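You operate a simulated robot arm through the tools that you are given. There is no shell and no other tool. Be economical: measure what you need, move in short steps, check, and stop when the job is done.

The job below is to be done with a simulated robot arm. You get a single attempt, and the scene is never put back.

Task
Switch the loader to the hopper and draw it down to 4 litres.
Fine: TUBE valve shut, HOPPER valve open and left so; open the MIXER valve for the run and shut it after.

It is judged by the outcome, as a careful person would: the job done as asked, and still so three seconds after it is handed in. It fails if anything else is knocked over, pushed out of place, dropped, spilled or broken.

Robot
A 6-joint arm with a two-finger parallel gripper, fixed in place. Base frame: the origin is at the foot of the arm, x ahead of it, y to its left, z up. Readings come in cm, degrees, newtons and seconds.
With the tool pointing down near the work surface it reaches from about 10 to 62 cm from the base axis. Its first joint turns from -166.0 to 166.0 degrees. Payload 4.1 kg.
The tool frame sits at the grasp point between the pads (the TCP): z along the fingers, y along the line on which they close. The tips reach 2.3 cm beyond it. The gripper opens to 9.4 cm. The fingers are 3.8 cm wide and 1 cm thick; the gripper's body (5.4 by 9.6 cm) begins 3.9 cm behind the TCP.
Orientation is that of the tool frame in the base frame, as [roll, pitch, yaw] about the fixed x, y, z axes, in that order (R = Rz(yaw) Ry(pitch) Rx(roll)). With the fingers straight down and closing along the base's y, the tool's x points along the base's -x, its y along +y and its z along -z.

Tools
- The arm moves only by the tool nudge_tool. Its argument "motion" is one flat list of numbers, 6 for each row, row after row: the shift along the tool's x, y, z in units of 250 mm (1.0 is 250 mm), then the turn, a rotation vector about the tool's x, y, z in units of 45 degrees (1.0 is 45 degrees). In form: [tx, ty, tz, wx, wy, wz, tx, ty, tz, wx, wy, wz, ...]. A call has 1 to 8 rows; each row is the pose to reach, as a shift and turn from the pose commanded when the call began, along the tool's axes at that moment. "grip" is the opening, from 0 (shut) to 1 (fully open), set as the call begins (left out, the last holds). A call with a number of a shift or a turn outside -1 to 1 is refused whole. Rows are played at 5 a second. More than 5 cm and 8.6 degrees between two rows, or a gripper value outside its range, and nothing of the call is played. Where a pose cannot be reached the arm comes as near as it can. A force on the tool above 90 N (or 10 N above the force at the start of the call, whichever is more), or a blocked arm, ends the call early, and 0.2 s more pass. Each finger travels about 4.5 cm/s and halts on what it meets, pressing with about 21 N; the grip force reading is that of the motor and also rises with nothing between the fingers. The clock runs only during rows and for 0.2 s after the last one: add rows that repeat a pose to give the fingers time. It gives the time, the measured TCP pose, the force on the tool (base axes), the opening and the grip force at its end, in the units of the frame above (readings bear some noise), and new pictures: "views" is both (left out), scene, wrist or none.
- Cameras (640 x 400 px; columns grow to the right, rows downward): "scene" is fixed at [5.74, 64.89, 111.31]; the picture's right is [-0.53, -0.85, 0.00], its down [-0.15, 0.09, -0.98] and it looks along [0.84, -0.52, -0.17] (base axes); focal length 214 px, centre (320, 200). "wrist" rides on the gripper at [8.6, 1.6, -7.4] in the tool frame; the picture's right is [-0.18, 0.98, 0.00], its down [-0.58, -0.11, -0.81] and it looks along [-0.79, -0.15, 0.59] (tool axes); focal length 243 px, centre (320, 200). There is no depth. A picture from a camera that has moved, and an enlarged one, comes with that camera's place and axes in the base frame and with its lens. The place of the scene camera against the robot may be out by one fixed shift of up to 1.2 cm in any direction.
- raise_lower(by): slides the trunk up (or, below 0, down) by that many cm; the arm rides with it, the base frame stays. It gives what a move gives, with no picture.
- zoom(camera, box): a new picture of the part [left, top, right, bottom] of that camera's present view, enlarged. It takes no simulated time.
- job_done(): hands the job in; it is judged then, once.

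Go step by step. Nothing tells you positions but the pictures and the camera data: compare them with the known pose of the tool, close in by small moves and look again before you grip or let go. The budget is 120 turns and 170 pictures, counting those below and the enlarged ones. Unless the task says otherwise, let go and move clear before handing in, and close with one line.

The tools are called after ">>>" as a command line: name --argument value ..., lists and objects as JSON in quotes. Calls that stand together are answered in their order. nudge_tool: Moves the arm, as the interface text tells. Its arguments: {"type":"object","properties":{"motion":{"type":"array","items":{"type":"number"}},"grip":{"type":"number"},"views":{"type":"string","enum":["both","scene","wrist","none"]}},"required":["motion"]} The other tools are called the same way: raise_lower (by) slides the trunk up or down; zoom (camera, box) takes an enlarged picture of a part of a camera's view; job_done () hands the job in.

At the start:

```text
time_s: 0.0
ee_pos: [31.19, 35.22, 116.65]
tcp_rot: [179.9, 0.1, -180.0]
ft_force: [-0.1, 0.1, 0.6]
gripper_width: 9.4
grasp_force: 0.0
trunk travel left (down, up): [-37.5, 21.5]
```

scene: 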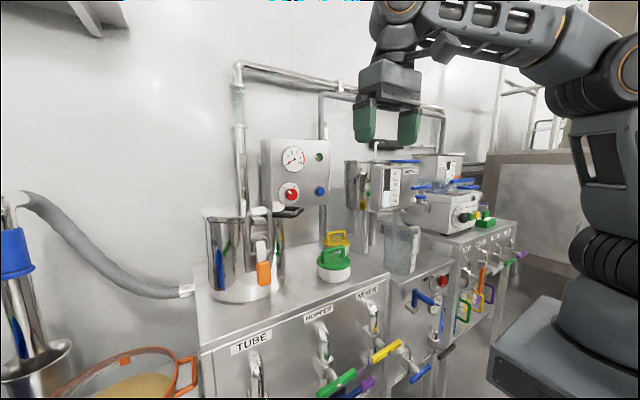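
wrist: 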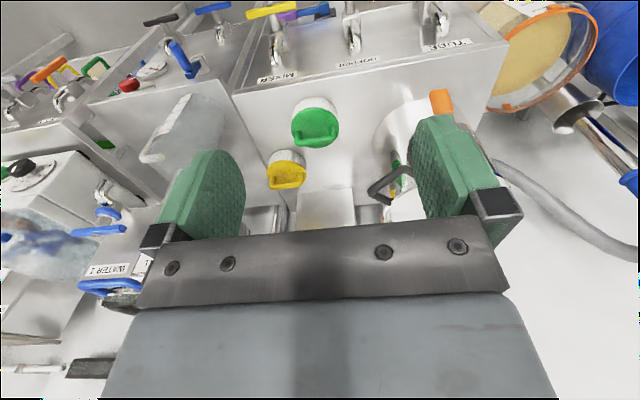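

I see a bench with a cabinet whose front carries TUBE, HOPPER and MIXER valves with coloured handles. I'll zoom in to look at the details.

>>> zoom --camera "scene" --box '[200, 280, 440, 400]'

>>> zoom --camera "scene" --box '[190, 120, 430, 290]'

>>> zoom --camera "wrist" --box '[220, 0, 540, 200]'

```text
2.67 times, centred on (320, 340) of scene
camera zoom: at [5.74, 64.89, 111.31], right [-0.53, -0.85, 0.0], down [-0.15, 0.09, -0.98], along [0.84, -0.52, -0.17], focal length 572 px, centre (320, -173)
```

zoom: 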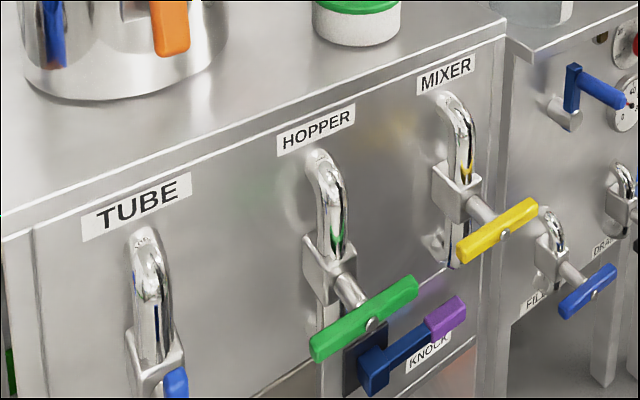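

```text
2.35 times, centred on (310, 205) of scene
camera zoom: at [5.74, 64.89, 111.31], right [-0.53, -0.85, 0.0], down [-0.15, 0.09, -0.98], along [0.84, -0.52, -0.17], focal length 505 px, centre (344, 188)
```

zoom: 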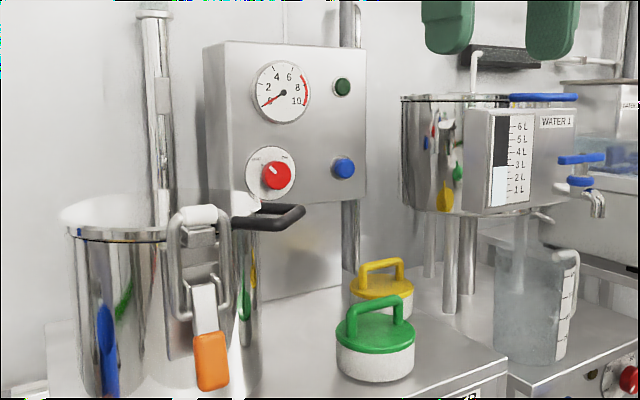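

```text
2.00 times, centred on (380, 100) of wrist
camera zoom: at [22.66, 36.95, 124.13], right [0.18, 0.98, 0.0], down [0.58, -0.11, 0.81], along [0.79, -0.15, -0.59], focal length 485 px, centre (200, 400)
```

zoom: 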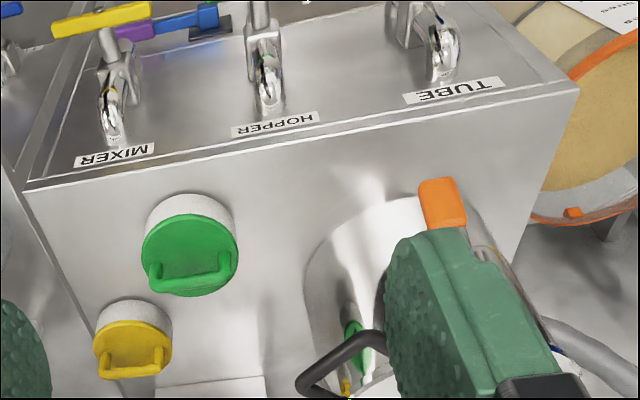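

The cabinet front is at about x≈45, with TUBE near y≈56, HOPPER near 40 and MIXER near 25. Next I'll look closer at the panel, the scales and the left side.

>>> zoom --camera "scene" --box '[255, 130, 345, 215]'

>>> zoom --camera "scene" --box '[380, 140, 530, 250]'

>>> zoom --camera "scene" --box '[0, 180, 240, 400]'

>>> zoom --camera "scene" --box '[400, 210, 530, 380]'

```text
4.71 times, centred on (300, 172) of scene
camera zoom: at [5.74, 64.89, 111.31], right [-0.53, -0.85, 0.0], down [-0.15, 0.09, -0.98], along [0.84, -0.52, -0.17], focal length 1009 px, centre (414, 329)
```

zoom: 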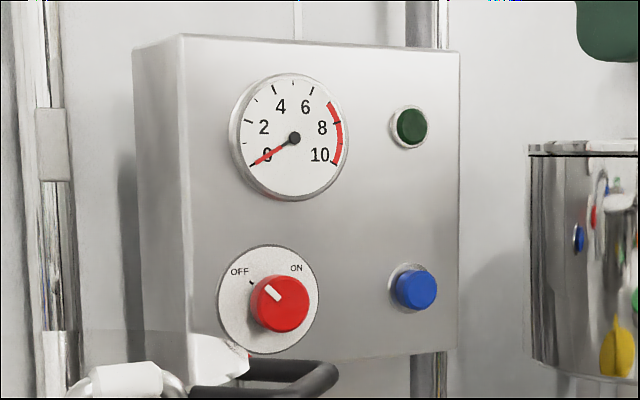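

```text
3.64 times, centred on (455, 195) of scene
camera zoom: at [5.74, 64.89, 111.31], right [-0.53, -0.85, 0.0], down [-0.15, 0.09, -0.98], along [0.84, -0.52, -0.17], focal length 780 px, centre (-171, 218)
```

zoom: 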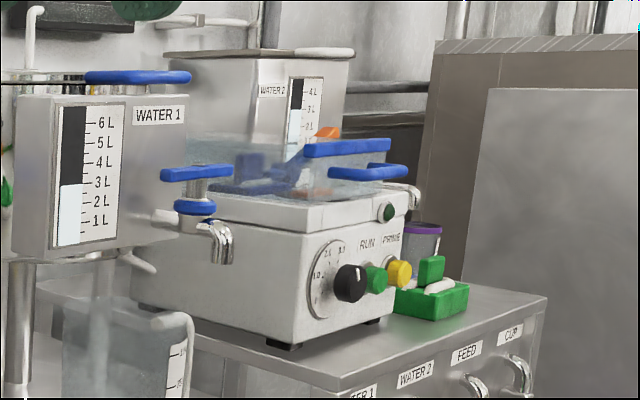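

```text
1.82 times, centred on (120, 290) of scene
camera zoom: at [5.74, 64.89, 111.31], right [-0.53, -0.85, 0.0], down [-0.15, 0.09, -0.98], along [0.84, -0.52, -0.17], focal length 390 px, centre (684, 36)
```

zoom: 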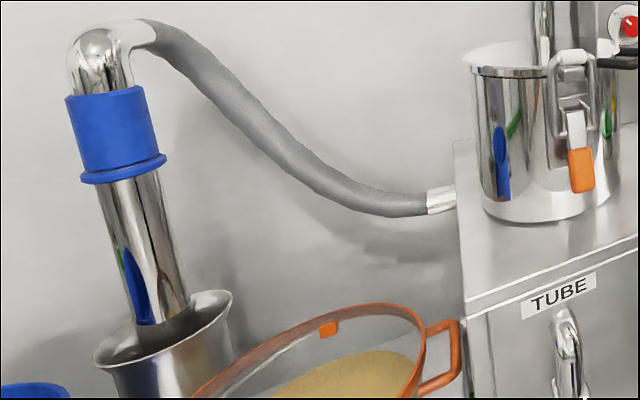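

```text
2.35 times, centred on (465, 295) of scene
camera zoom: at [5.74, 64.89, 111.31], right [-0.53, -0.85, 0.0], down [-0.15, 0.09, -0.98], along [0.84, -0.52, -0.17], focal length 505 px, centre (-21, -24)
```

zoom: 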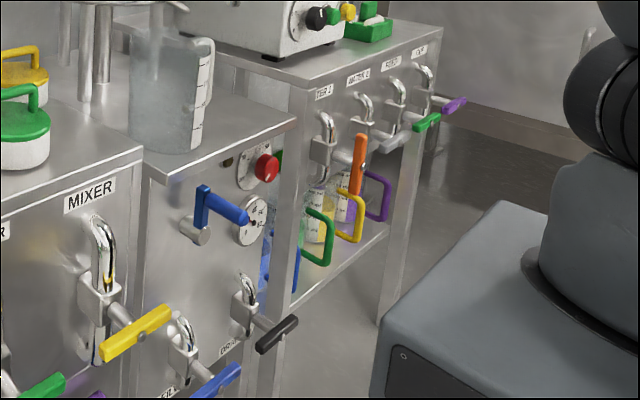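

The loader's panel has an OFF/ON pump knob and a gauge, but I haven't yet seen the hopper's level scale. I'll turn the wrist gradually toward facing forward, looking around as it goes.

>>> nudge_tool --motion '[0.06, 0, 0, -0.118, 0, 0.118, 0.12, 0, 0, -0.236, 0, 0.236, 0.18, 0, 0, -0.354, 0, 0.354, 0.24, 0, 0, -0.471, 0, 0.471, 0.3, 0, 0, -0.589, 0, 0.589, 0.36, 0, 0, -0.707, 0, 0.707]'

```text
time_s: 1.4
ee_pos: [22.27, 35.31, 116.86]
tcp_rot: [149.6, -8.6, 149.5]
ft_force: [-1.0, 0.5, 0.5]
gripper_width: 9.41
grasp_force: 0.0
trunk travel left (down, up): [-37.5, 21.5]
camera wrist: at [14.74, 37.11, 125.18], right [0.65, 0.6, 0.46], down [0.32, -0.77, 0.55], along [0.69, -0.21, -0.7], focal length 243 px, centre (320, 200)
```

scene: 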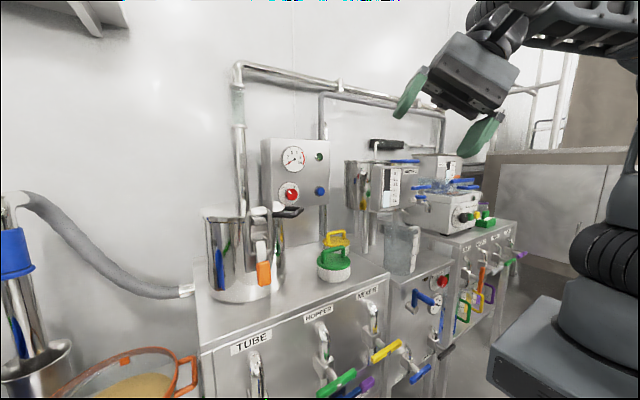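
wrist: 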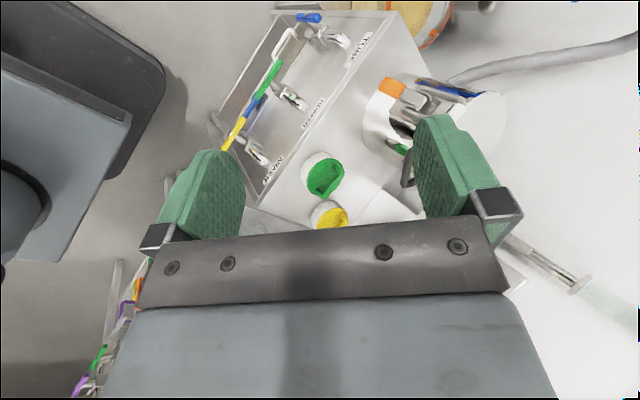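

The rotation works, so I'll continue it.

>>> nudge_tool --motion '[0, 0, 0, -0.118, 0, 0.118, 0, 0, 0, -0.236, 0, 0.236, 0, 0, 0, -0.354, 0, 0.354, 0, 0, 0, -0.471, 0, 0.471, 0, 0, 0, -0.589, 0, 0.589, 0, 0, 0, -0.707, 0, 0.707]' --views "wrist"

>>> nudge_tool --motion '[0, 0, 0, -0.118, 0, 0.118, 0, 0, 0, -0.236, 0, 0.236, 0, 0, 0, -0.354, 0, 0.354, 0, 0, 0, -0.471, 0, 0.471, 0, 0, 0, -0.589, 0, 0.589, 0, 0, 0, -0.707, 0, 0.707]' --views "wrist"

>>> nudge_tool --motion '[0, 0, 0, -0.118, 0, 0.118, 0, 0, 0, -0.236, 0, 0.236, 0, 0, 0, -0.354, 0, 0.354, 0, 0, 0, -0.471, 0, 0.471, 0, 0, 0, -0.589, 0, 0.589, 0, 0, 0, -0.707, 0, 0.707]'

```text
time_s: 2.8
ee_pos: [22.31, 35.44, 116.83]
tcp_rot: [125.2, -29.9, 125.5]
ft_force: [0.4, 0.2, -0.5]
gripper_width: 9.38
grasp_force: 0.1
trunk travel left (down, up): [-37.5, 21.5]
camera wrist: at [15.37, 36.22, 125.92], right [0.79, -0.13, 0.6], down [-0.19, -0.98, 0.03], along [0.59, -0.14, -0.8], focal length 243 px, centre (320, 200)
```

wrist: 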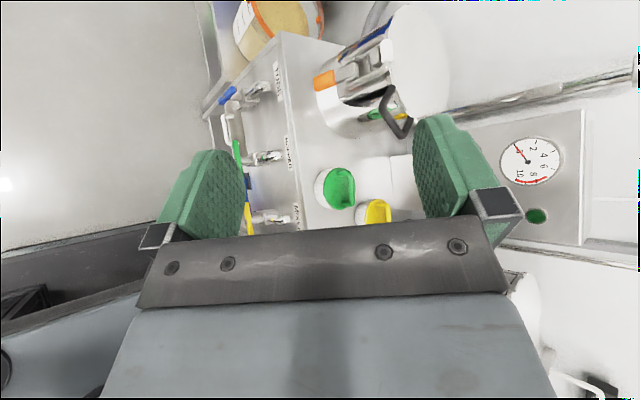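

```text
time_s: 4.2
ee_pos: [35.28, 21.52, 120.25]
tcp_rot: [112.4, -57.8, 105.5]
ft_force: [1.2, 0.3, -0.1]
gripper_width: 9.42
grasp_force: 0.0
out of reach, approached as far as the arm can: row 1, 2, 3, 4, 5, 6
trunk travel left (down, up): [-37.5, 21.5]
camera wrist: at [29.09, 20.78, 129.83], right [0.59, -0.73, 0.33], down [-0.63, -0.68, -0.38], along [0.5, 0.02, -0.86], focal length 243 px, centre (320, 200)
```

wrist: 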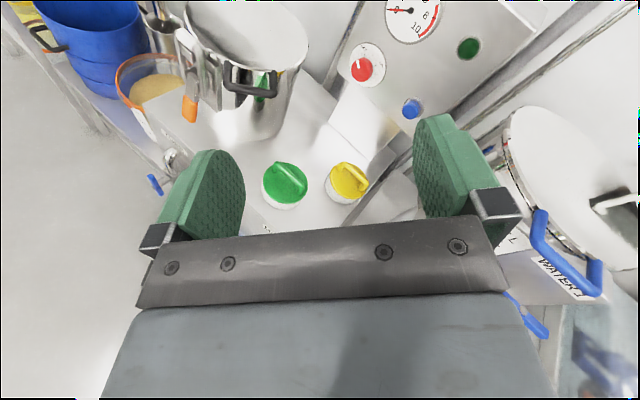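

```text
time_s: 4.8
ee_pos: [35.21, 22.34, 118.48]
tcp_rot: [116.4, -65.3, 102.6]
ft_force: [-0.2, -0.2, 0.9]
gripper_width: 9.39
grasp_force: 0.1
out of reach, approached as far as the arm can: row 1, 2
trunk travel left (down, up): [-37.5, 21.5]
stopped in row 2: the arm was blocked; the commanded pose is now the measured one
camera wrist: at [29.74, 20.34, 128.21], right [0.62, -0.76, 0.2], down [-0.65, -0.64, -0.42], along [0.45, 0.13, -0.89], focal length 243 px, centre (320, 200)
```

scene: 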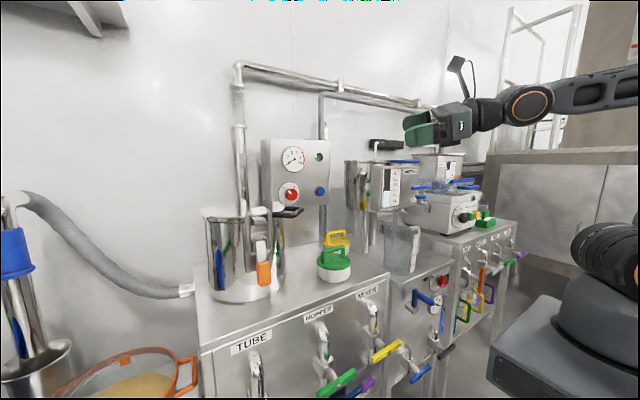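
wrist: 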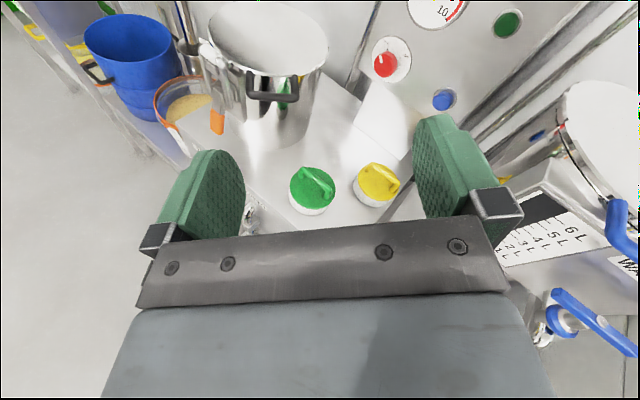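

I'm near the forward-facing orientation. I'll finish the last ~46° about the same axis.

>>> nudge_tool --motion '[0, 0, 0, -0.142, 0.011, 0.092, 0, 0, 0, -0.285, 0.023, 0.185, 0, 0, 0, -0.427, 0.034, 0.277, 0, 0, 0, -0.569, 0.045, 0.37, 0, 0, 0, -0.712, 0.057, 0.462, 0, 0, 0, -0.854, 0.068, 0.555]'

```text
time_s: 6.2
ee_pos: [35.09, 22.18, 119.17]
tcp_rot: [-37.3, -88.7, -142.8]
ft_force: [-0.1, 0.1, 0.5]
gripper_width: 9.42
grasp_force: 0.1
out of reach, approached as far as the arm can: row 1, 2
trunk travel left (down, up): [-37.5, 21.5]
camera wrist: at [27.63, 20.47, 127.63], right [0.0, -0.98, -0.2], down [-0.8, 0.12, -0.59], along [0.61, 0.16, -0.78], focal length 243 px, centre (320, 200)
```

scene: 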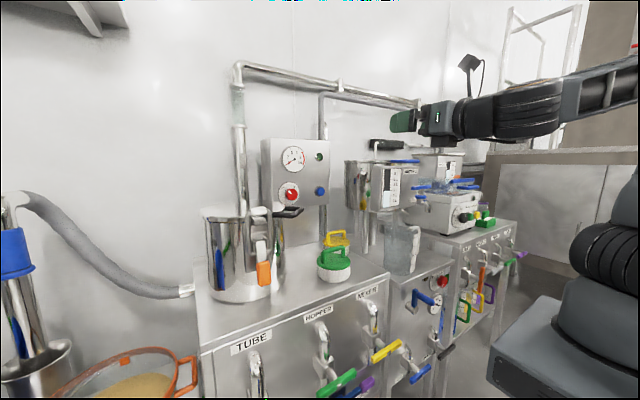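
wrist: 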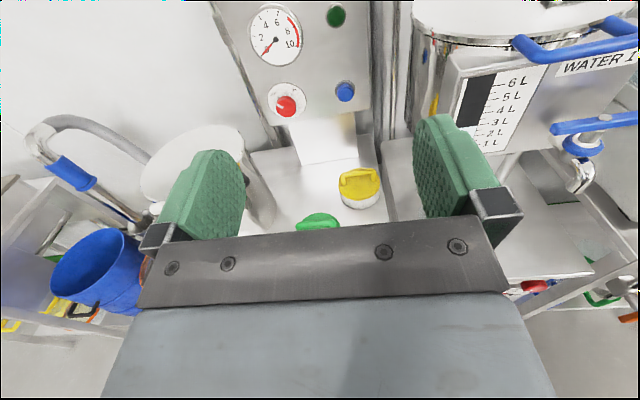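

The tool now points forward with the camera on top. I'll back off, move left and lower it to view the hopper and valves.

>>> nudge_tool --motion '[-0.1, -0.1, -0.08, 0, 0, 0, -0.2, -0.2, -0.16, 0, 0, 0, -0.3, -0.3, -0.24, 0, 0, 0, -0.4, -0.4, -0.32, 0, 0, 0, -0.5, -0.5, -0.4, 0, 0, 0, -0.6, -0.6, -0.48, 0, 0, 0, -0.7, -0.7, -0.52, 0, 0, 0, -0.8, -0.8, -0.52, 0, 0, 0]'

```text
time_s: 8.0
ee_pos: [22.48, 42.57, 99.36]
tcp_rot: [-36.9, -88.8, -143.4]
ft_force: [-0.1, -0.6, 0.5]
gripper_width: 9.41
grasp_force: 0.1
trunk travel left (down, up): [-37.5, 21.5]
camera wrist: at [14.96, 40.81, 107.7], right [0.0, -0.98, -0.2], down [-0.8, 0.12, -0.59], along [0.61, 0.16, -0.78], focal length 243 px, centre (320, 200)
```

scene: 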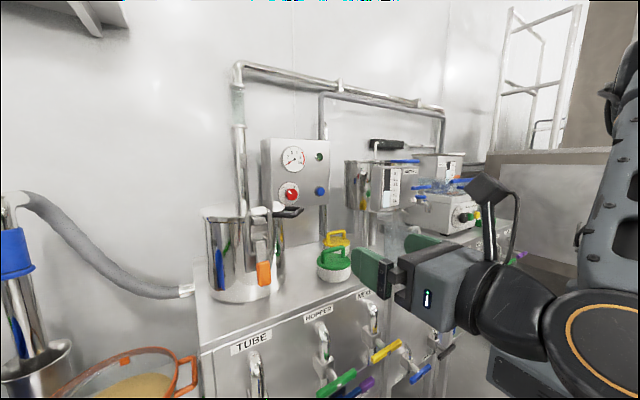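
wrist: 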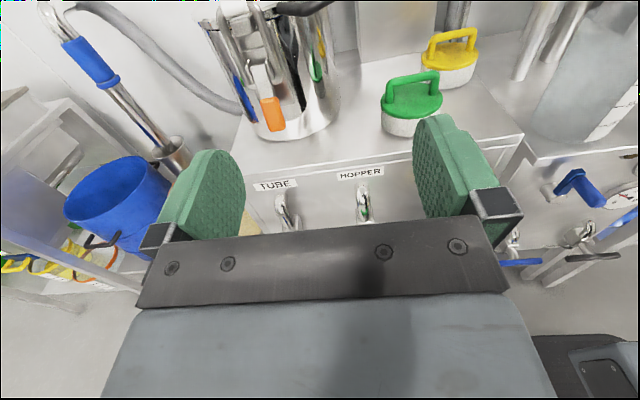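

I'll lower the trunk and tilt the camera up to see the panel face and the hopper.

>>> raise_lower --by -18

>>> nudge_tool --motion '[0, 0, -0.08, 0, -0.17, 0, 0, 0, -0.16, 0, -0.34, 0, 0, 0, -0.24, 0, -0.51, 0, 0, 0, -0.3, 0, -0.68, 0]'

```text
time_s: 10.0
ee_pos: [22.44, 42.44, 81.32]
tcp_rot: [-36.1, -88.8, -144.2]
ft_force: [-0.3, -0.2, 0.0]
gripper_width: 9.42
grasp_force: 0.1
trunk travel left (down, up): [-19.5, 39.5]
```

```text
time_s: 11.0
ee_pos: [14.99, 42.48, 81.2]
tcp_rot: [-178.5, -60.3, -1.4]
ft_force: [-1.1, 0.3, -1.0]
gripper_width: 9.36
grasp_force: 0.2
trunk travel left (down, up): [-19.5, 39.5]
camera wrist: at [12.98, 40.82, 92.32], right [-0.09, -0.98, -0.17], down [-0.99, 0.11, -0.1], along [0.12, 0.16, -0.98], focal length 243 px, centre (320, 200)
```

scene: 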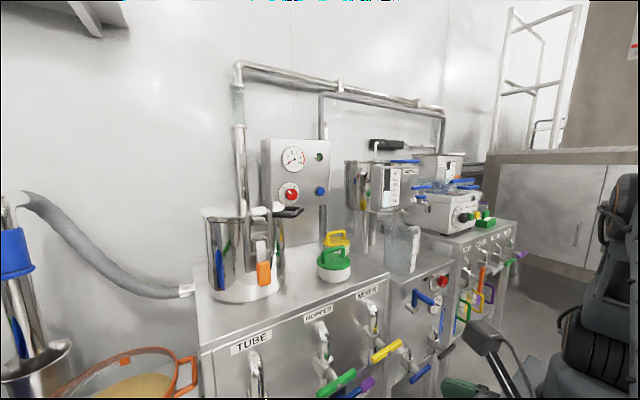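
wrist: 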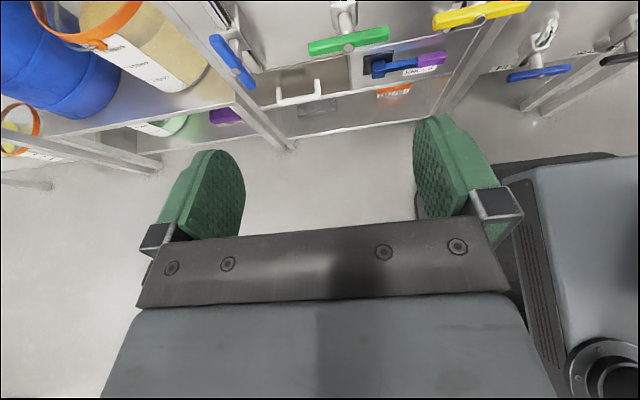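

That tilted the wrong way, though it confirms the hopper is a glass vessel with a scale and that the blue TUBE handle is upright (open). Tilting the other way now.

>>> nudge_tool --motion '[0, 0, 0, 0, 0.166, 0, 0, 0, 0, 0, 0.333, 0, 0, 0, 0, 0, 0.5, 0, 0, 0, 0, 0, 0.666, 0, 0, 0, 0, 0, 0.833, 0, 0, 0, 0, 0, 1.0, 0]'

```text
time_s: 12.4
ee_pos: [14.94, 42.55, 81.24]
tcp_rot: [-2.8, -74.5, -177.5]
ft_force: [-0.2, -0.4, 0.8]
gripper_width: 9.36
grasp_force: 0.2
trunk travel left (down, up): [-19.5, 39.5]
camera wrist: at [5.59, 40.84, 87.47], right [0.05, -0.98, -0.19], down [-0.62, 0.12, -0.77], along [0.78, 0.15, -0.6], focal length 243 px, centre (320, 200)
```

scene: 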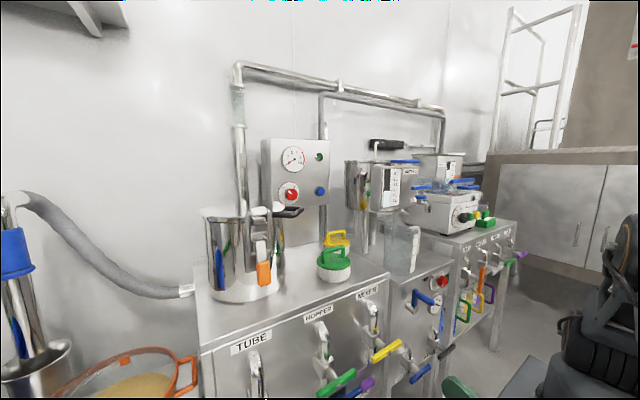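
wrist: 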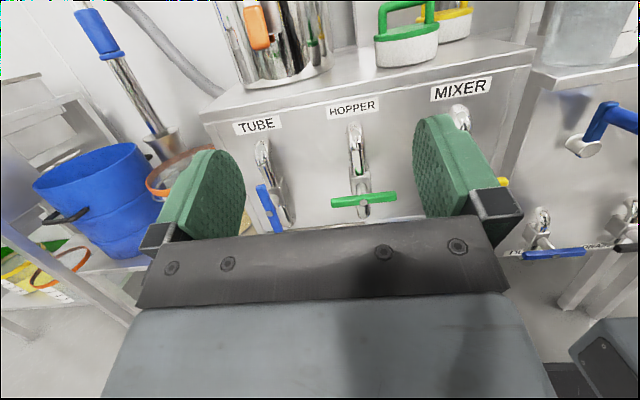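

The green HOPPER handle is centred near (39.2, 39.5, 60.6) and lies horizontal (shut). The blue TUBE handle is near (39, 57, 60) and vertical (open). I'll pan left to find the hopper's scale.

>>> nudge_tool --motion '[0, 0, 0, 0.17, 0, 0, 0, 0, 0, 0.34, 0, 0, 0, 0, 0, 0.51, 0, 0, 0, 0, 0, 0.68, 0, 0]' --views "wrist"

```text
time_s: 13.4
ee_pos: [14.99, 42.54, 81.18]
tcp_rot: [28.1, -74.6, -177.5]
ft_force: [-0.8, -0.1, 0.1]
gripper_width: 9.42
grasp_force: 0.1
trunk travel left (down, up): [-19.5, 39.5]
camera wrist: at [7.33, 37.24, 87.91], right [0.53, -0.85, -0.05], down [-0.57, -0.31, -0.76], along [0.63, 0.44, -0.64], focal length 243 px, centre (320, 200)
```

wrist: 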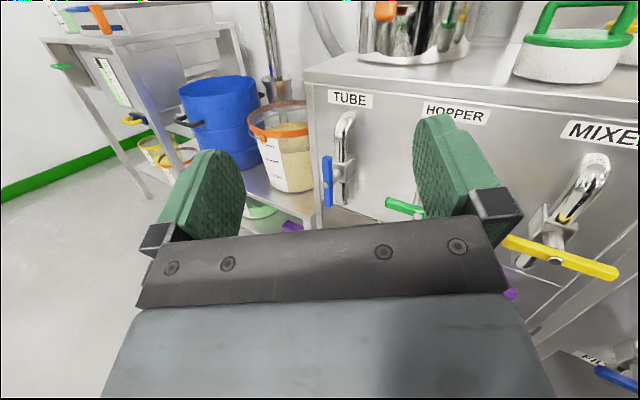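

Now I can see the hopper, a clear bucket of powder with a scale. I'll enlarge it.

>>> zoom --camera "wrist" --box '[235, 90, 335, 200]'

>>> zoom --camera "wrist" --box '[310, 80, 640, 290]'

```text
3.64 times, centred on (285, 145) of wrist
camera zoom: at [7.33, 37.24, 87.91], right [0.53, -0.85, -0.05], down [-0.57, -0.31, -0.76], along [0.63, 0.44, -0.64], focal length 882 px, centre (447, 400)
```

zoom: 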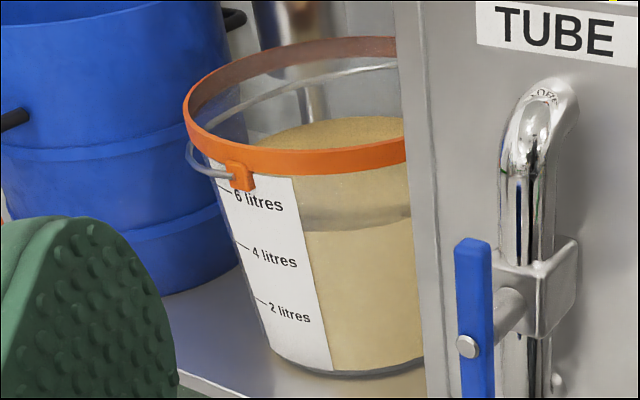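

```text
1.90 times, centred on (475, 185) of wrist
camera zoom: at [7.33, 37.24, 87.91], right [0.53, -0.85, -0.05], down [-0.57, -0.31, -0.76], along [0.63, 0.44, -0.64], focal length 462 px, centre (25, 229)
```

zoom: 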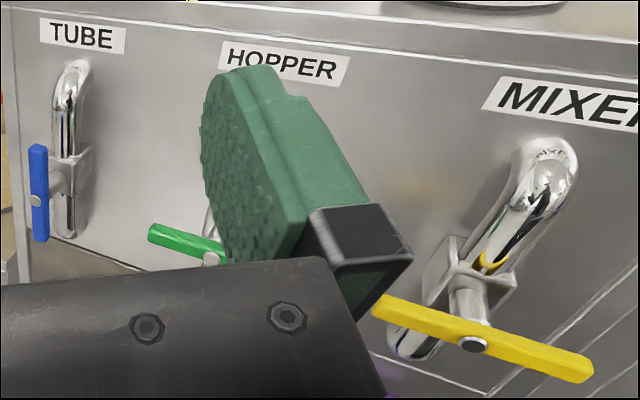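

The bucket reads about 5.2 litres, but there is also a "KNOCK" control and something lower on the cabinet front. I'll lower down and look there before deciding what the "hopper" is.

>>> raise_lower --by -19

>>> nudge_tool --motion '[0, 0, 0, -0.17, 0, 0, 0, 0, 0, -0.34, 0, 0, 0, 0, 0, -0.51, 0, 0, 0, 0, 0, -0.68, 0, 0]' --views "wrist"

```text
time_s: 15.5
ee_pos: [14.93, 42.44, 62.16]
tcp_rot: [27.9, -74.6, -177.6]
ft_force: [-0.1, -1.4, 0.6]
gripper_width: 9.39
grasp_force: 0.1
trunk travel left (down, up): [-0.5, 58.5]
```

```text
time_s: 16.5
ee_pos: [14.94, 42.35, 62.18]
tcp_rot: [-2.7, -74.5, -177.8]
ft_force: [-0.2, -0.2, 0.2]
gripper_width: 9.39
grasp_force: 0.1
trunk travel left (down, up): [-0.5, 58.5]
camera wrist: at [5.53, 40.76, 68.44], right [0.04, -0.98, -0.19], down [-0.62, 0.12, -0.77], along [0.78, 0.15, -0.61], focal length 243 px, centre (320, 200)
```

wrist: 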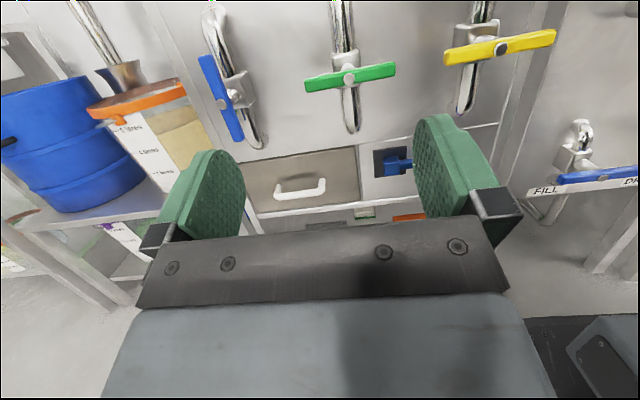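

>>> zoom --camera "wrist" --box '[230, 120, 450, 260]'

>>> zoom --camera "wrist" --box '[0, 50, 230, 280]'

```text
2.86 times, centred on (340, 190) of wrist
camera zoom: at [5.53, 40.76, 68.44], right [0.04, -0.98, -0.19], down [-0.62, 0.12, -0.77], along [0.78, 0.15, -0.61], focal length 693 px, centre (263, 229)
```

zoom: 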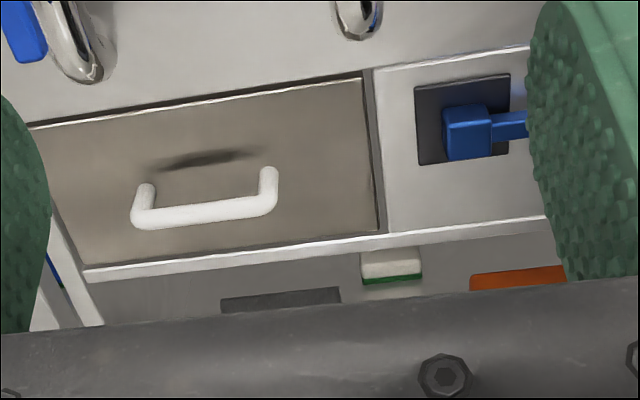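

```text
1.74 times, centred on (115, 165) of wrist
camera zoom: at [5.53, 40.76, 68.44], right [0.04, -0.98, -0.19], down [-0.62, 0.12, -0.77], along [0.78, 0.15, -0.61], focal length 422 px, centre (676, 261)
```

zoom: 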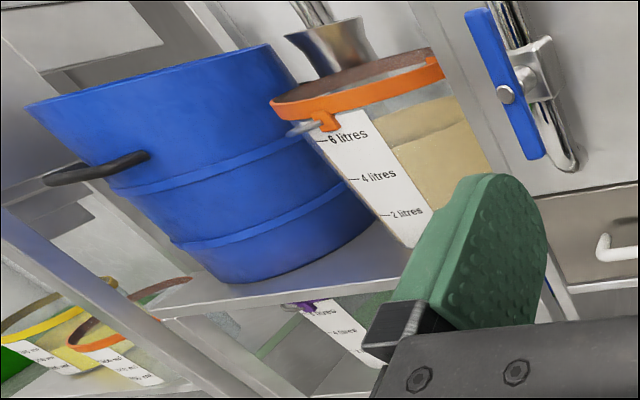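

The powder bucket on the left with the litre scale is the hopper, at about 5.2 L. Next I'll level the tool and bring it in front of the TUBE handle.

>>> nudge_tool --motion '[0.025, -0.14, 0.059, 0, -0.085, 0, 0.05, -0.28, 0.118, 0, -0.17, 0, 0.075, -0.42, 0.177, 0, -0.255, 0, 0.101, -0.56, 0.236, 0, -0.344, 0]'

```text
time_s: 17.5
ee_pos: [20.19, 56.65, 66.3]
tcp_rot: [-98.9, -89.2, -81.0]
ft_force: [-0.6, -0.6, 0.9]
gripper_width: 9.39
grasp_force: 0.2
trunk travel left (down, up): [-0.5, 58.5]
camera wrist: at [12.85, 54.99, 74.97], right [0.0, -0.98, -0.2], down [-0.81, 0.12, -0.58], along [0.59, 0.16, -0.79], focal length 243 px, centre (320, 200)
```

scene: 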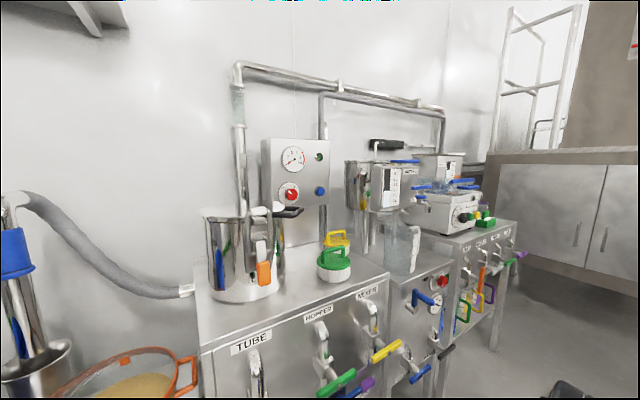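
wrist: 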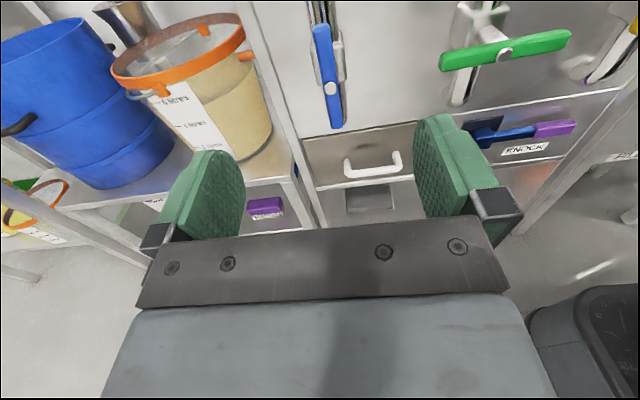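

The TUBE handle pin is near (37.5, 56.7, 61). I'll approach to x≈30 in front of it with the gripper half open.

>>> nudge_tool --motion '[-0.07, 0, 0.13, 0, 0, 0, -0.14, 0, 0.26, 0, 0, 0, -0.212, 0, 0.4, 0, 0, 0]' --grip 0.5 --views "wrist"

```text
time_s: 18.3
ee_pos: [29.93, 56.77, 61.04]
tcp_rot: [-94.7, -89.1, -85.4]
ft_force: [-0.1, -0.8, 0.9]
gripper_width: 4.68
grasp_force: 0.1
trunk travel left (down, up): [-0.5, 58.5]
camera wrist: at [22.71, 55.0, 69.68], right [0.0, -0.98, -0.2], down [-0.81, 0.12, -0.58], along [0.59, 0.16, -0.79], focal length 243 px, centre (320, 200)
```

wrist: 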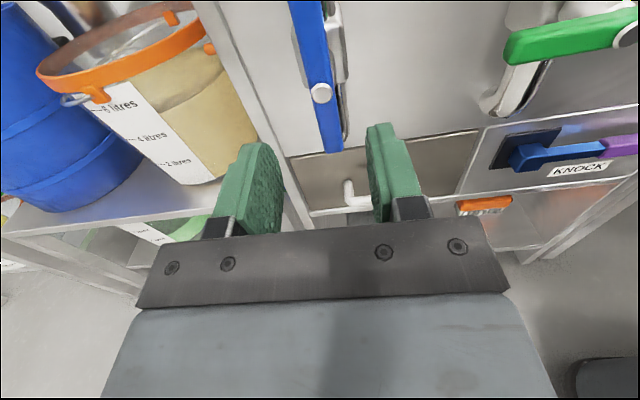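

The handle lines up between the fingers. I'll advance to straddle it.

>>> nudge_tool --motion '[0.005, 0, 0.12, 0, 0, 0, 0.01, 0, 0.24, 0, 0, 0]'

```text
time_s: 18.9
ee_pos: [35.82, 56.43, 61.2]
tcp_rot: [-94.7, -89.3, -85.3]
ft_force: [-1.0, 0.3, -0.1]
gripper_width: 4.68
grasp_force: 0.0
trunk travel left (down, up): [-0.5, 58.5]
camera wrist: at [28.65, 54.8, 69.83], right [0.0, -0.98, -0.2], down [-0.81, 0.12, -0.58], along [0.59, 0.16, -0.79], focal length 243 px, centre (320, 200)
```

scene: 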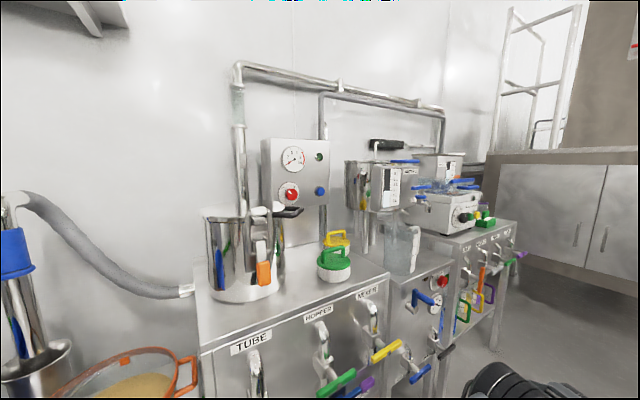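
wrist: 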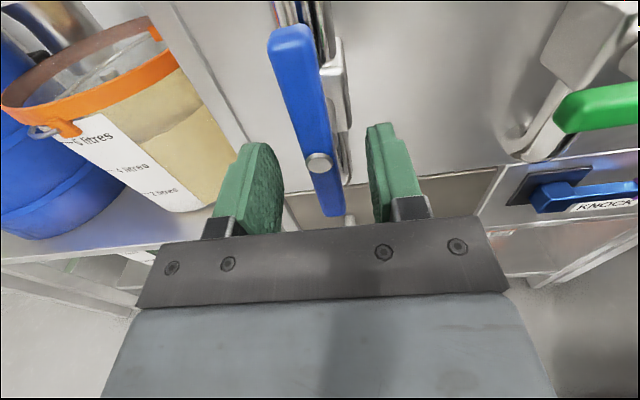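

Triangulating puts the pin face at (37.3, 56.5, 61.35). I'll advance the last 2.4 cm and close.

>>> nudge_tool --motion '[0.003, -0.004, 0.05, 0, 0, 0, 0.006, -0.004, 0.098, 0, 0, 0]' --views "none"

>>> nudge_tool --motion '[0, 0, 0, 0, 0, 0, 0, 0, 0, 0, 0, 0, 0, 0, 0, 0, 0, 0, 0, 0, 0, 0, 0, 0]' --grip 0.0 --views "wrist"

```text
time_s: 19.5
ee_pos: [38.5, 56.55, 61.48]
tcp_rot: [-95.7, -89.3, -84.4]
ft_force: [0.5, 0.9, 0.6]
gripper_width: 4.67
grasp_force: 0.1
trunk travel left (down, up): [-0.5, 58.5]
```

```text
time_s: 20.5
ee_pos: [38.57, 56.43, 61.44]
tcp_rot: [-96.8, -89.2, -83.4]
ft_force: [-3.4, -10.6, -2.8]
gripper_width: 1.99
grasp_force: 45.4
trunk travel left (down, up): [-0.5, 58.5]
camera wrist: at [31.17, 54.81, 70.01], right [0.0, -0.98, -0.2], down [-0.81, 0.12, -0.58], along [0.59, 0.16, -0.79], focal length 243 px, centre (320, 200)
```

wrist: 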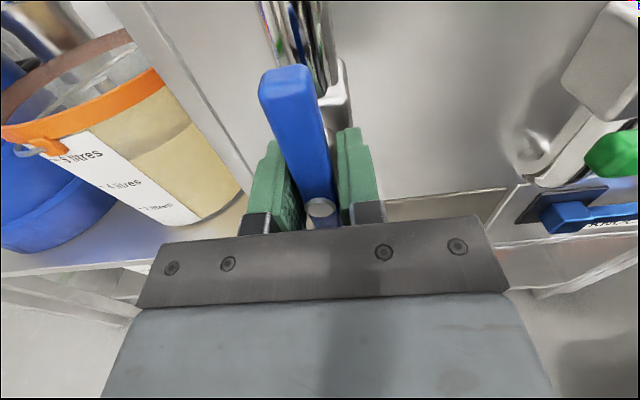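

The grip is good at 2.0 cm. I'll try turning clockwise a little and check the force.

>>> nudge_tool --motion '[0, 0.004, 0, 0, 0, 0.1, 0, 0.004, 0, 0, 0, 0.2, 0, 0.004, 0, 0, 0, 0.3]' --views "wrist"

```text
time_s: 21.3
ee_pos: [38.5, 56.47, 61.4]
tcp_rot: [-90.3, -75.8, -89.7]
ft_force: [8.6, 6.1, -0.6]
gripper_width: 1.99
grasp_force: 44.4
trunk travel left (down, up): [-0.5, 58.5]
camera wrist: at [31.18, 52.82, 69.37], right [0.0, -0.91, -0.42], down [-0.81, 0.25, -0.54], along [0.59, 0.34, -0.73], focal length 243 px, centre (320, 200)
```

wrist: 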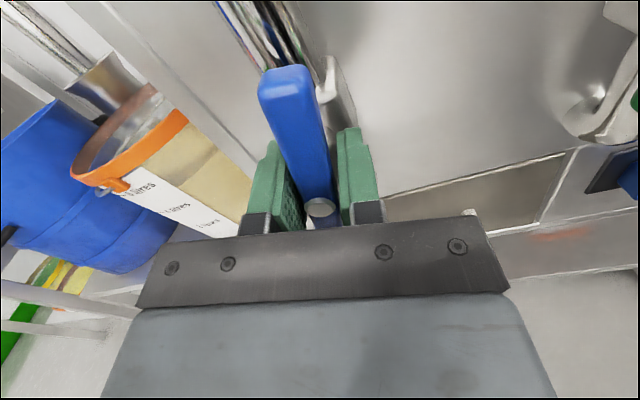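

It turns freely clockwise, so I'll continue to 90°.

>>> nudge_tool --motion '[0, 0, 0, 0, 0, 0.17, 0, 0, 0, 0, 0, 0.34, 0, 0, 0, 0, 0, 0.51, 0, 0, 0, 0, 0, 0.68, 0, 0, 0, 0, 0, 0.85]' --views "none"

>>> nudge_tool --motion '[0, 0, 0, 0, 0, 0.17, 0, 0, 0, 0, 0, 0.34, 0, 0, 0, 0, 0, 0.51, 0, 0, 0, 0, 0, 0.68, 0, 0, 0, 0, 0, 0.83]'

```text
time_s: 22.5
ee_pos: [38.48, 56.57, 61.42]
tcp_rot: [-89.9, -37.3, -90.0]
ft_force: [21.3, 30.0, 8.3]
gripper_width: 1.99
grasp_force: 45.7
trunk travel left (down, up): [-0.5, 58.5]
```

```text
time_s: 22.9
ee_pos: [39.23, 57.8, 60.79]
tcp_rot: [-91.8, -31.4, -91.4]
ft_force: [-3.3, -20.4, -10.7]
gripper_width: 2.04
grasp_force: 44.9
out of reach, approached as far as the arm can: row 1, 2
trunk travel left (down, up): [-0.5, 58.5]
stopped in row 2: the force on the tool passed its limit (the readings are from after the stop); the commanded pose is now the measured one
camera wrist: at [31.65, 49.77, 64.05], right [-0.04, -0.35, -0.93], down [-0.79, 0.58, -0.19], along [0.61, 0.73, -0.3], focal length 243 px, centre (320, 200)
```

scene: 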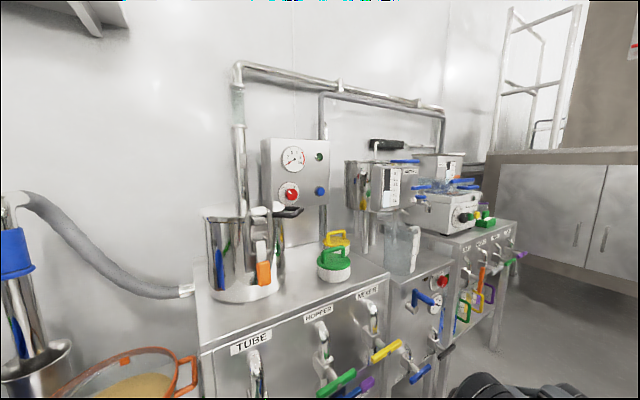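
wrist: 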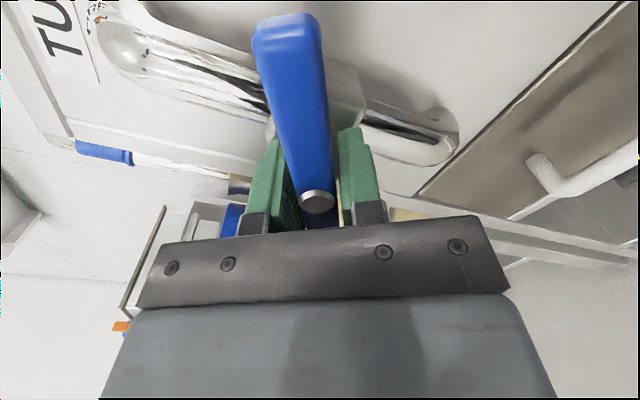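

The turn stopped at a roll limit of the arm with the handle at about 58°. I'll let go, back off, and push the right-hand end down the rest of the way with closed fingers.

>>> nudge_tool --motion '[0, 0, 0, 0, 0, 0, 0, 0, 0, 0, 0, 0, 0, 0, 0, 0, 0, 0]' --grip 0.5 --views "none"

>>> nudge_tool --motion '[0, 0, -0.15, 0, 0, 0, 0, 0, -0.32, 0, 0, 0, 0, 0, -0.4, 0, 0, -0.17, 0, 0, -0.4, 0, 0, -0.34, 0, 0, -0.4, 0, 0, -0.5, 0, 0, -0.4, 0, 0, -0.66]' --views "none"

>>> nudge_tool --motion '[0.03, 0.03, 0, 0, 0, -0.17, 0.06, 0.06, 0, 0, 0, -0.34, 0.08, 0.08, 0, 0, 0, -0.5, 0.1, 0.1, 0, 0, 0, -0.63]' --grip 0.0 --views "wrist"

```text
time_s: 23.7
ee_pos: [39.06, 57.8, 60.91]
tcp_rot: [-91.7, -31.2, -91.1]
ft_force: [0.5, -0.1, 1.2]
gripper_width: 4.7
grasp_force: 0.1
trunk travel left (down, up): [-0.5, 58.5]
```

```text
time_s: 25.1
ee_pos: [29.07, 58.22, 61.32]
tcp_rot: [-92.8, -61.0, -89.2]
ft_force: [-0.4, -0.5, 0.3]
gripper_width: 4.7
grasp_force: 0.1
out of reach, approached as far as the arm can: row 1, 2
trunk travel left (down, up): [-0.5, 58.5]
```

```text
time_s: 26.1
ee_pos: [29.04, 54.86, 62.21]
tcp_rot: [-155.5, -88.5, -26.3]
ft_force: [0.9, -0.2, -0.5]
gripper_width: 0.0
grasp_force: 21.3
trunk travel left (down, up): [-0.5, 58.5]
camera wrist: at [21.89, 53.33, 70.91], right [-0.04, -0.98, -0.2], down [-0.82, 0.14, -0.56], along [0.58, 0.14, -0.81], focal length 243 px, centre (320, 200)
```

wrist: 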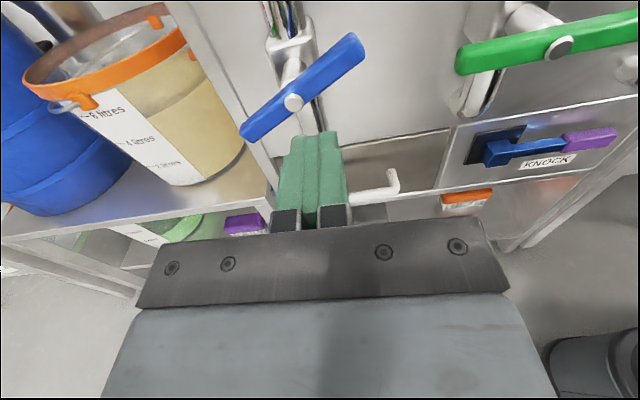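

The handle is at about 50°. I'll go above its right end with the fingers closed, then push down.

>>> nudge_tool --motion '[0.15, 0.06, 0, 0, 0, 0, 0.3, 0.114, 0, 0, 0, 0, 0.3, 0.114, 0.18, 0, 0, 0, 0.3, 0.114, 0.36, 0, 0, 0]' --views "wrist"

```text
time_s: 27.1
ee_pos: [38.05, 51.43, 69.51]
tcp_rot: [-151.9, -88.4, -29.9]
ft_force: [0.0, -1.4, -0.2]
gripper_width: 0.02
grasp_force: 21.1
trunk travel left (down, up): [-0.5, 58.5]
camera wrist: at [30.75, 49.96, 78.25], right [-0.04, -0.98, -0.2], down [-0.82, 0.14, -0.56], along [0.58, 0.14, -0.8], focal length 243 px, centre (320, 200)
```

wrist: 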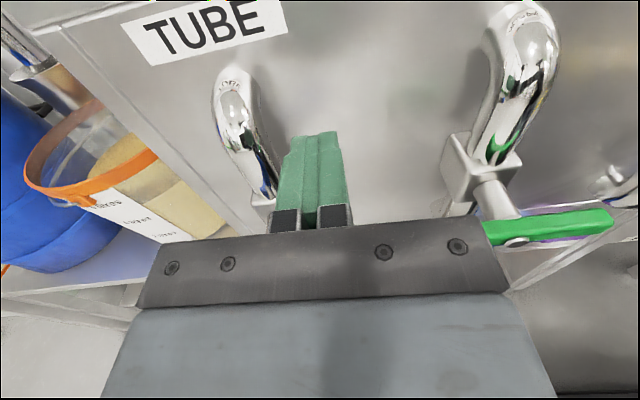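

Pushing down about 5 cm.

>>> nudge_tool --motion '[-0.05, 0, 0, 0, 0, 0, -0.1, 0, 0, 0, 0, 0, -0.15, 0, 0, 0, 0, 0, -0.19, 0, 0, 0, 0, 0, -0.21, 0, 0, 0, 0, 0]' --views "none"

>>> nudge_tool --motion '[0.12, 0, 0, 0, 0, 0, 0.2, 0, -0.1, 0, 0, 0, 0.2, 0, -0.3, 0, 0, 0, 0.1, 0, -0.45, 0, 0, 0]' --views "wrist"

```text
time_s: 28.3
ee_pos: [37.84, 51.35, 64.35]
tcp_rot: [-146.9, -88.4, -35.2]
ft_force: [-14.3, -37.5, 8.1]
gripper_width: 0.02
grasp_force: 21.3
trunk travel left (down, up): [-0.5, 58.5]
```

```text
time_s: 29.3
ee_pos: [26.57, 51.9, 66.89]
tcp_rot: [-151.2, -88.4, -30.5]
ft_force: [0.7, 0.0, 0.7]
gripper_width: 0.01
grasp_force: 20.8
trunk travel left (down, up): [-0.5, 58.5]
camera wrist: at [19.42, 50.38, 75.66], right [-0.04, -0.98, -0.2], down [-0.82, 0.14, -0.56], along [0.58, 0.14, -0.8], focal length 243 px, centre (320, 200)
```

wrist: 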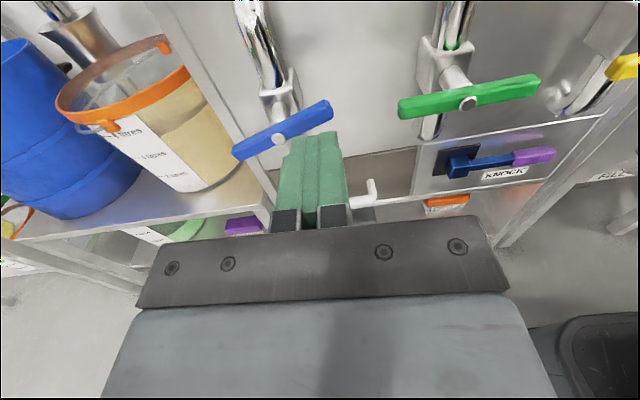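

The TUBE handle is still about 16° short of horizontal. I'll repeat the push slightly lower and a bit closer to the axis.

>>> nudge_tool --motion '[0.08, -0.03, 0.1, 0, 0, 0, 0.1, -0.045, 0.24, 0, 0, 0, 0.1, -0.045, 0.38, 0, 0, 0, 0.1, -0.05, 0.48, 0, 0, 0, 0, -0.05, 0.48, 0, 0, 0, -0.08, -0.05, 0.48, 0, 0, 0, -0.13, -0.05, 0.48, 0, 0, 0, -0.16, -0.05, 0.48, 0, 0, 0]' --views "wrist"

```text
time_s: 31.1
ee_pos: [38.69, 52.69, 64.13]
tcp_rot: [-100.2, -88.0, -81.5]
ft_force: [8.4, 6.9, 64.0]
gripper_width: 0.01
grasp_force: 20.2
trunk travel left (down, up): [-0.5, 58.5]
camera wrist: at [31.29, 51.05, 72.81], right [-0.03, -0.98, -0.22], down [-0.81, 0.15, -0.57], along [0.59, 0.16, -0.79], focal length 243 px, centre (320, 200)
```

wrist: 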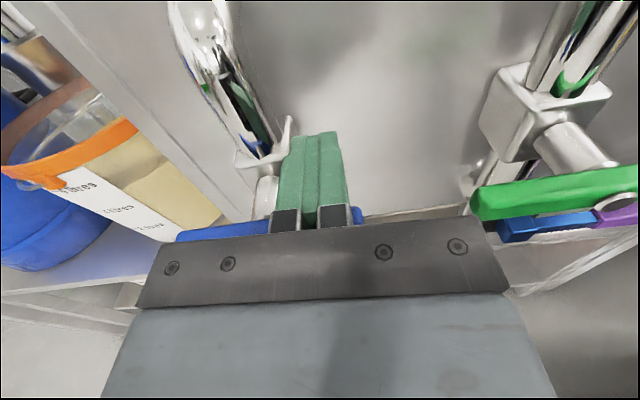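

There is 64 N upward, so the handle seems to be at its stop. I'll back off and check.

>>> nudge_tool --motion '[0.12, 0, 0, 0, 0, 0, 0.2, 0, -0.1, 0, 0, 0, 0.2, 0, -0.3, 0, 0, 0, 0.2, 0, -0.48, 0, 0, 0]' --views "wrist"

```text
time_s: 32.1
ee_pos: [26.74, 52.98, 67.89]
tcp_rot: [-153.3, -88.4, -28.4]
ft_force: [0.8, -0.5, 0.1]
gripper_width: 0.0
grasp_force: 21.1
trunk travel left (down, up): [-0.5, 58.5]
camera wrist: at [19.56, 51.49, 76.76], right [-0.04, -0.98, -0.2], down [-0.82, 0.14, -0.56], along [0.58, 0.14, -0.81], focal length 243 px, centre (320, 200)
```

wrist: 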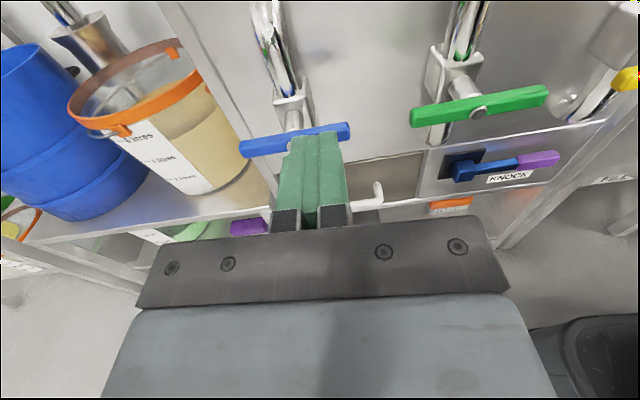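

TUBE is shut. Next is the HOPPER handle: I'll push its left end down to about 45°, then grip and finish to vertical.

>>> nudge_tool --motion '[0, 0.13, 0, 0, 0, 0, 0, 0.25, 0, 0, 0, 0, 0, 0.37, 0, 0, 0, 0, 0, 0.37, 0.16, 0, 0, 0, 0, 0.37, 0.32, 0, 0, 0, 0, 0.37, 0.475, 0, 0, 0]' --views "wrist"

```text
time_s: 33.5
ee_pos: [38.3, 43.25, 67.82]
tcp_rot: [-151.0, -88.4, -30.8]
ft_force: [0.5, -0.8, 0.3]
gripper_width: 0.0
grasp_force: 21.2
trunk travel left (down, up): [-0.5, 58.5]
camera wrist: at [31.11, 41.77, 76.43], right [-0.04, -0.98, -0.2], down [-0.82, 0.14, -0.56], along [0.58, 0.14, -0.8], focal length 243 px, centre (320, 200)
```

wrist: 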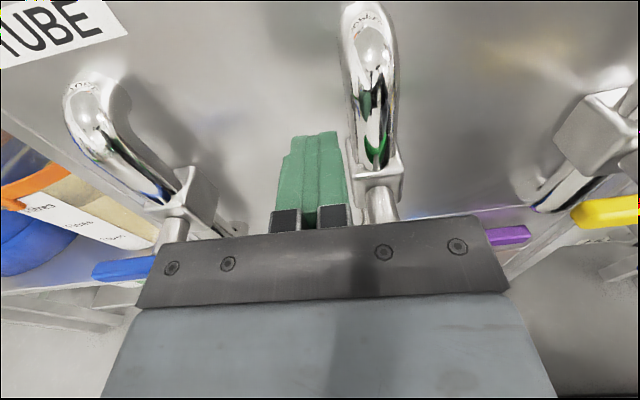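

I'm in position above the left half of the green handle. Pushing down.

>>> nudge_tool --motion '[-0.06, 0, 0, 0, 0, 0, -0.12, 0, 0, 0, 0, 0, -0.16, 0, 0, 0, 0, 0, -0.2, 0, 0, 0, 0, 0, -0.235, 0, 0, 0, 0, 0]' --views "wrist"

```text
time_s: 34.7
ee_pos: [38.37, 43.56, 61.63]
tcp_rot: [-153.1, -88.4, -28.6]
ft_force: [1.4, -0.5, 0.8]
gripper_width: 0.02
grasp_force: 21.0
trunk travel left (down, up): [-0.5, 58.5]
camera wrist: at [31.12, 42.08, 70.42], right [-0.04, -0.98, -0.2], down [-0.82, 0.14, -0.56], along [0.58, 0.14, -0.81], focal length 243 px, centre (320, 200)
```

wrist: 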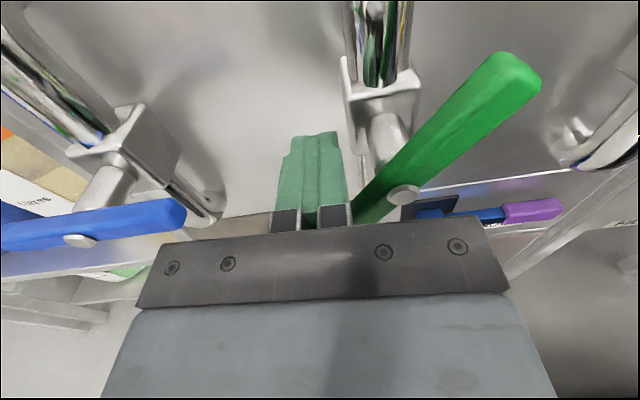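

It moves freely. I'll continue down and then sweep right to bring it vertical.

>>> nudge_tool --motion '[-0.06, 0, 0, 0, 0, 0, -0.12, 0, 0, 0, 0, 0, -0.16, 0, 0, 0, 0, 0, -0.16, 0.03, 0, 0, 0, 0, -0.16, 0.06, 0, 0, 0, 0, -0.16, 0.085, 0, 0, 0, 0]' --views "wrist"

```text
time_s: 36.1
ee_pos: [38.24, 42.06, 57.64]
tcp_rot: [-152.5, -88.4, -28.7]
ft_force: [25.2, 46.8, 0.0]
gripper_width: 0.0
grasp_force: 20.8
trunk travel left (down, up): [-0.5, 58.5]
camera wrist: at [30.99, 40.48, 66.38], right [-0.02, -0.98, -0.2], down [-0.82, 0.13, -0.56], along [0.57, 0.15, -0.8], focal length 243 px, centre (320, 200)
```

wrist: 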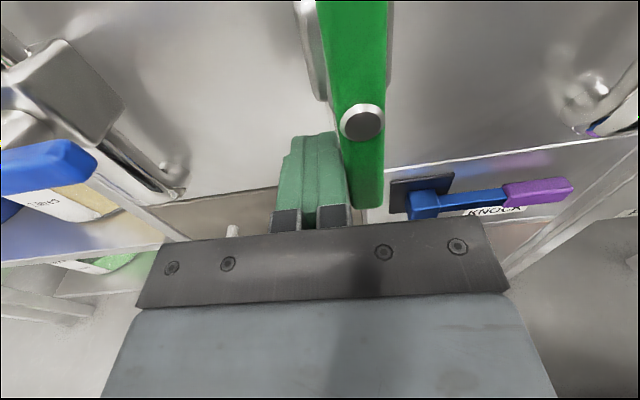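

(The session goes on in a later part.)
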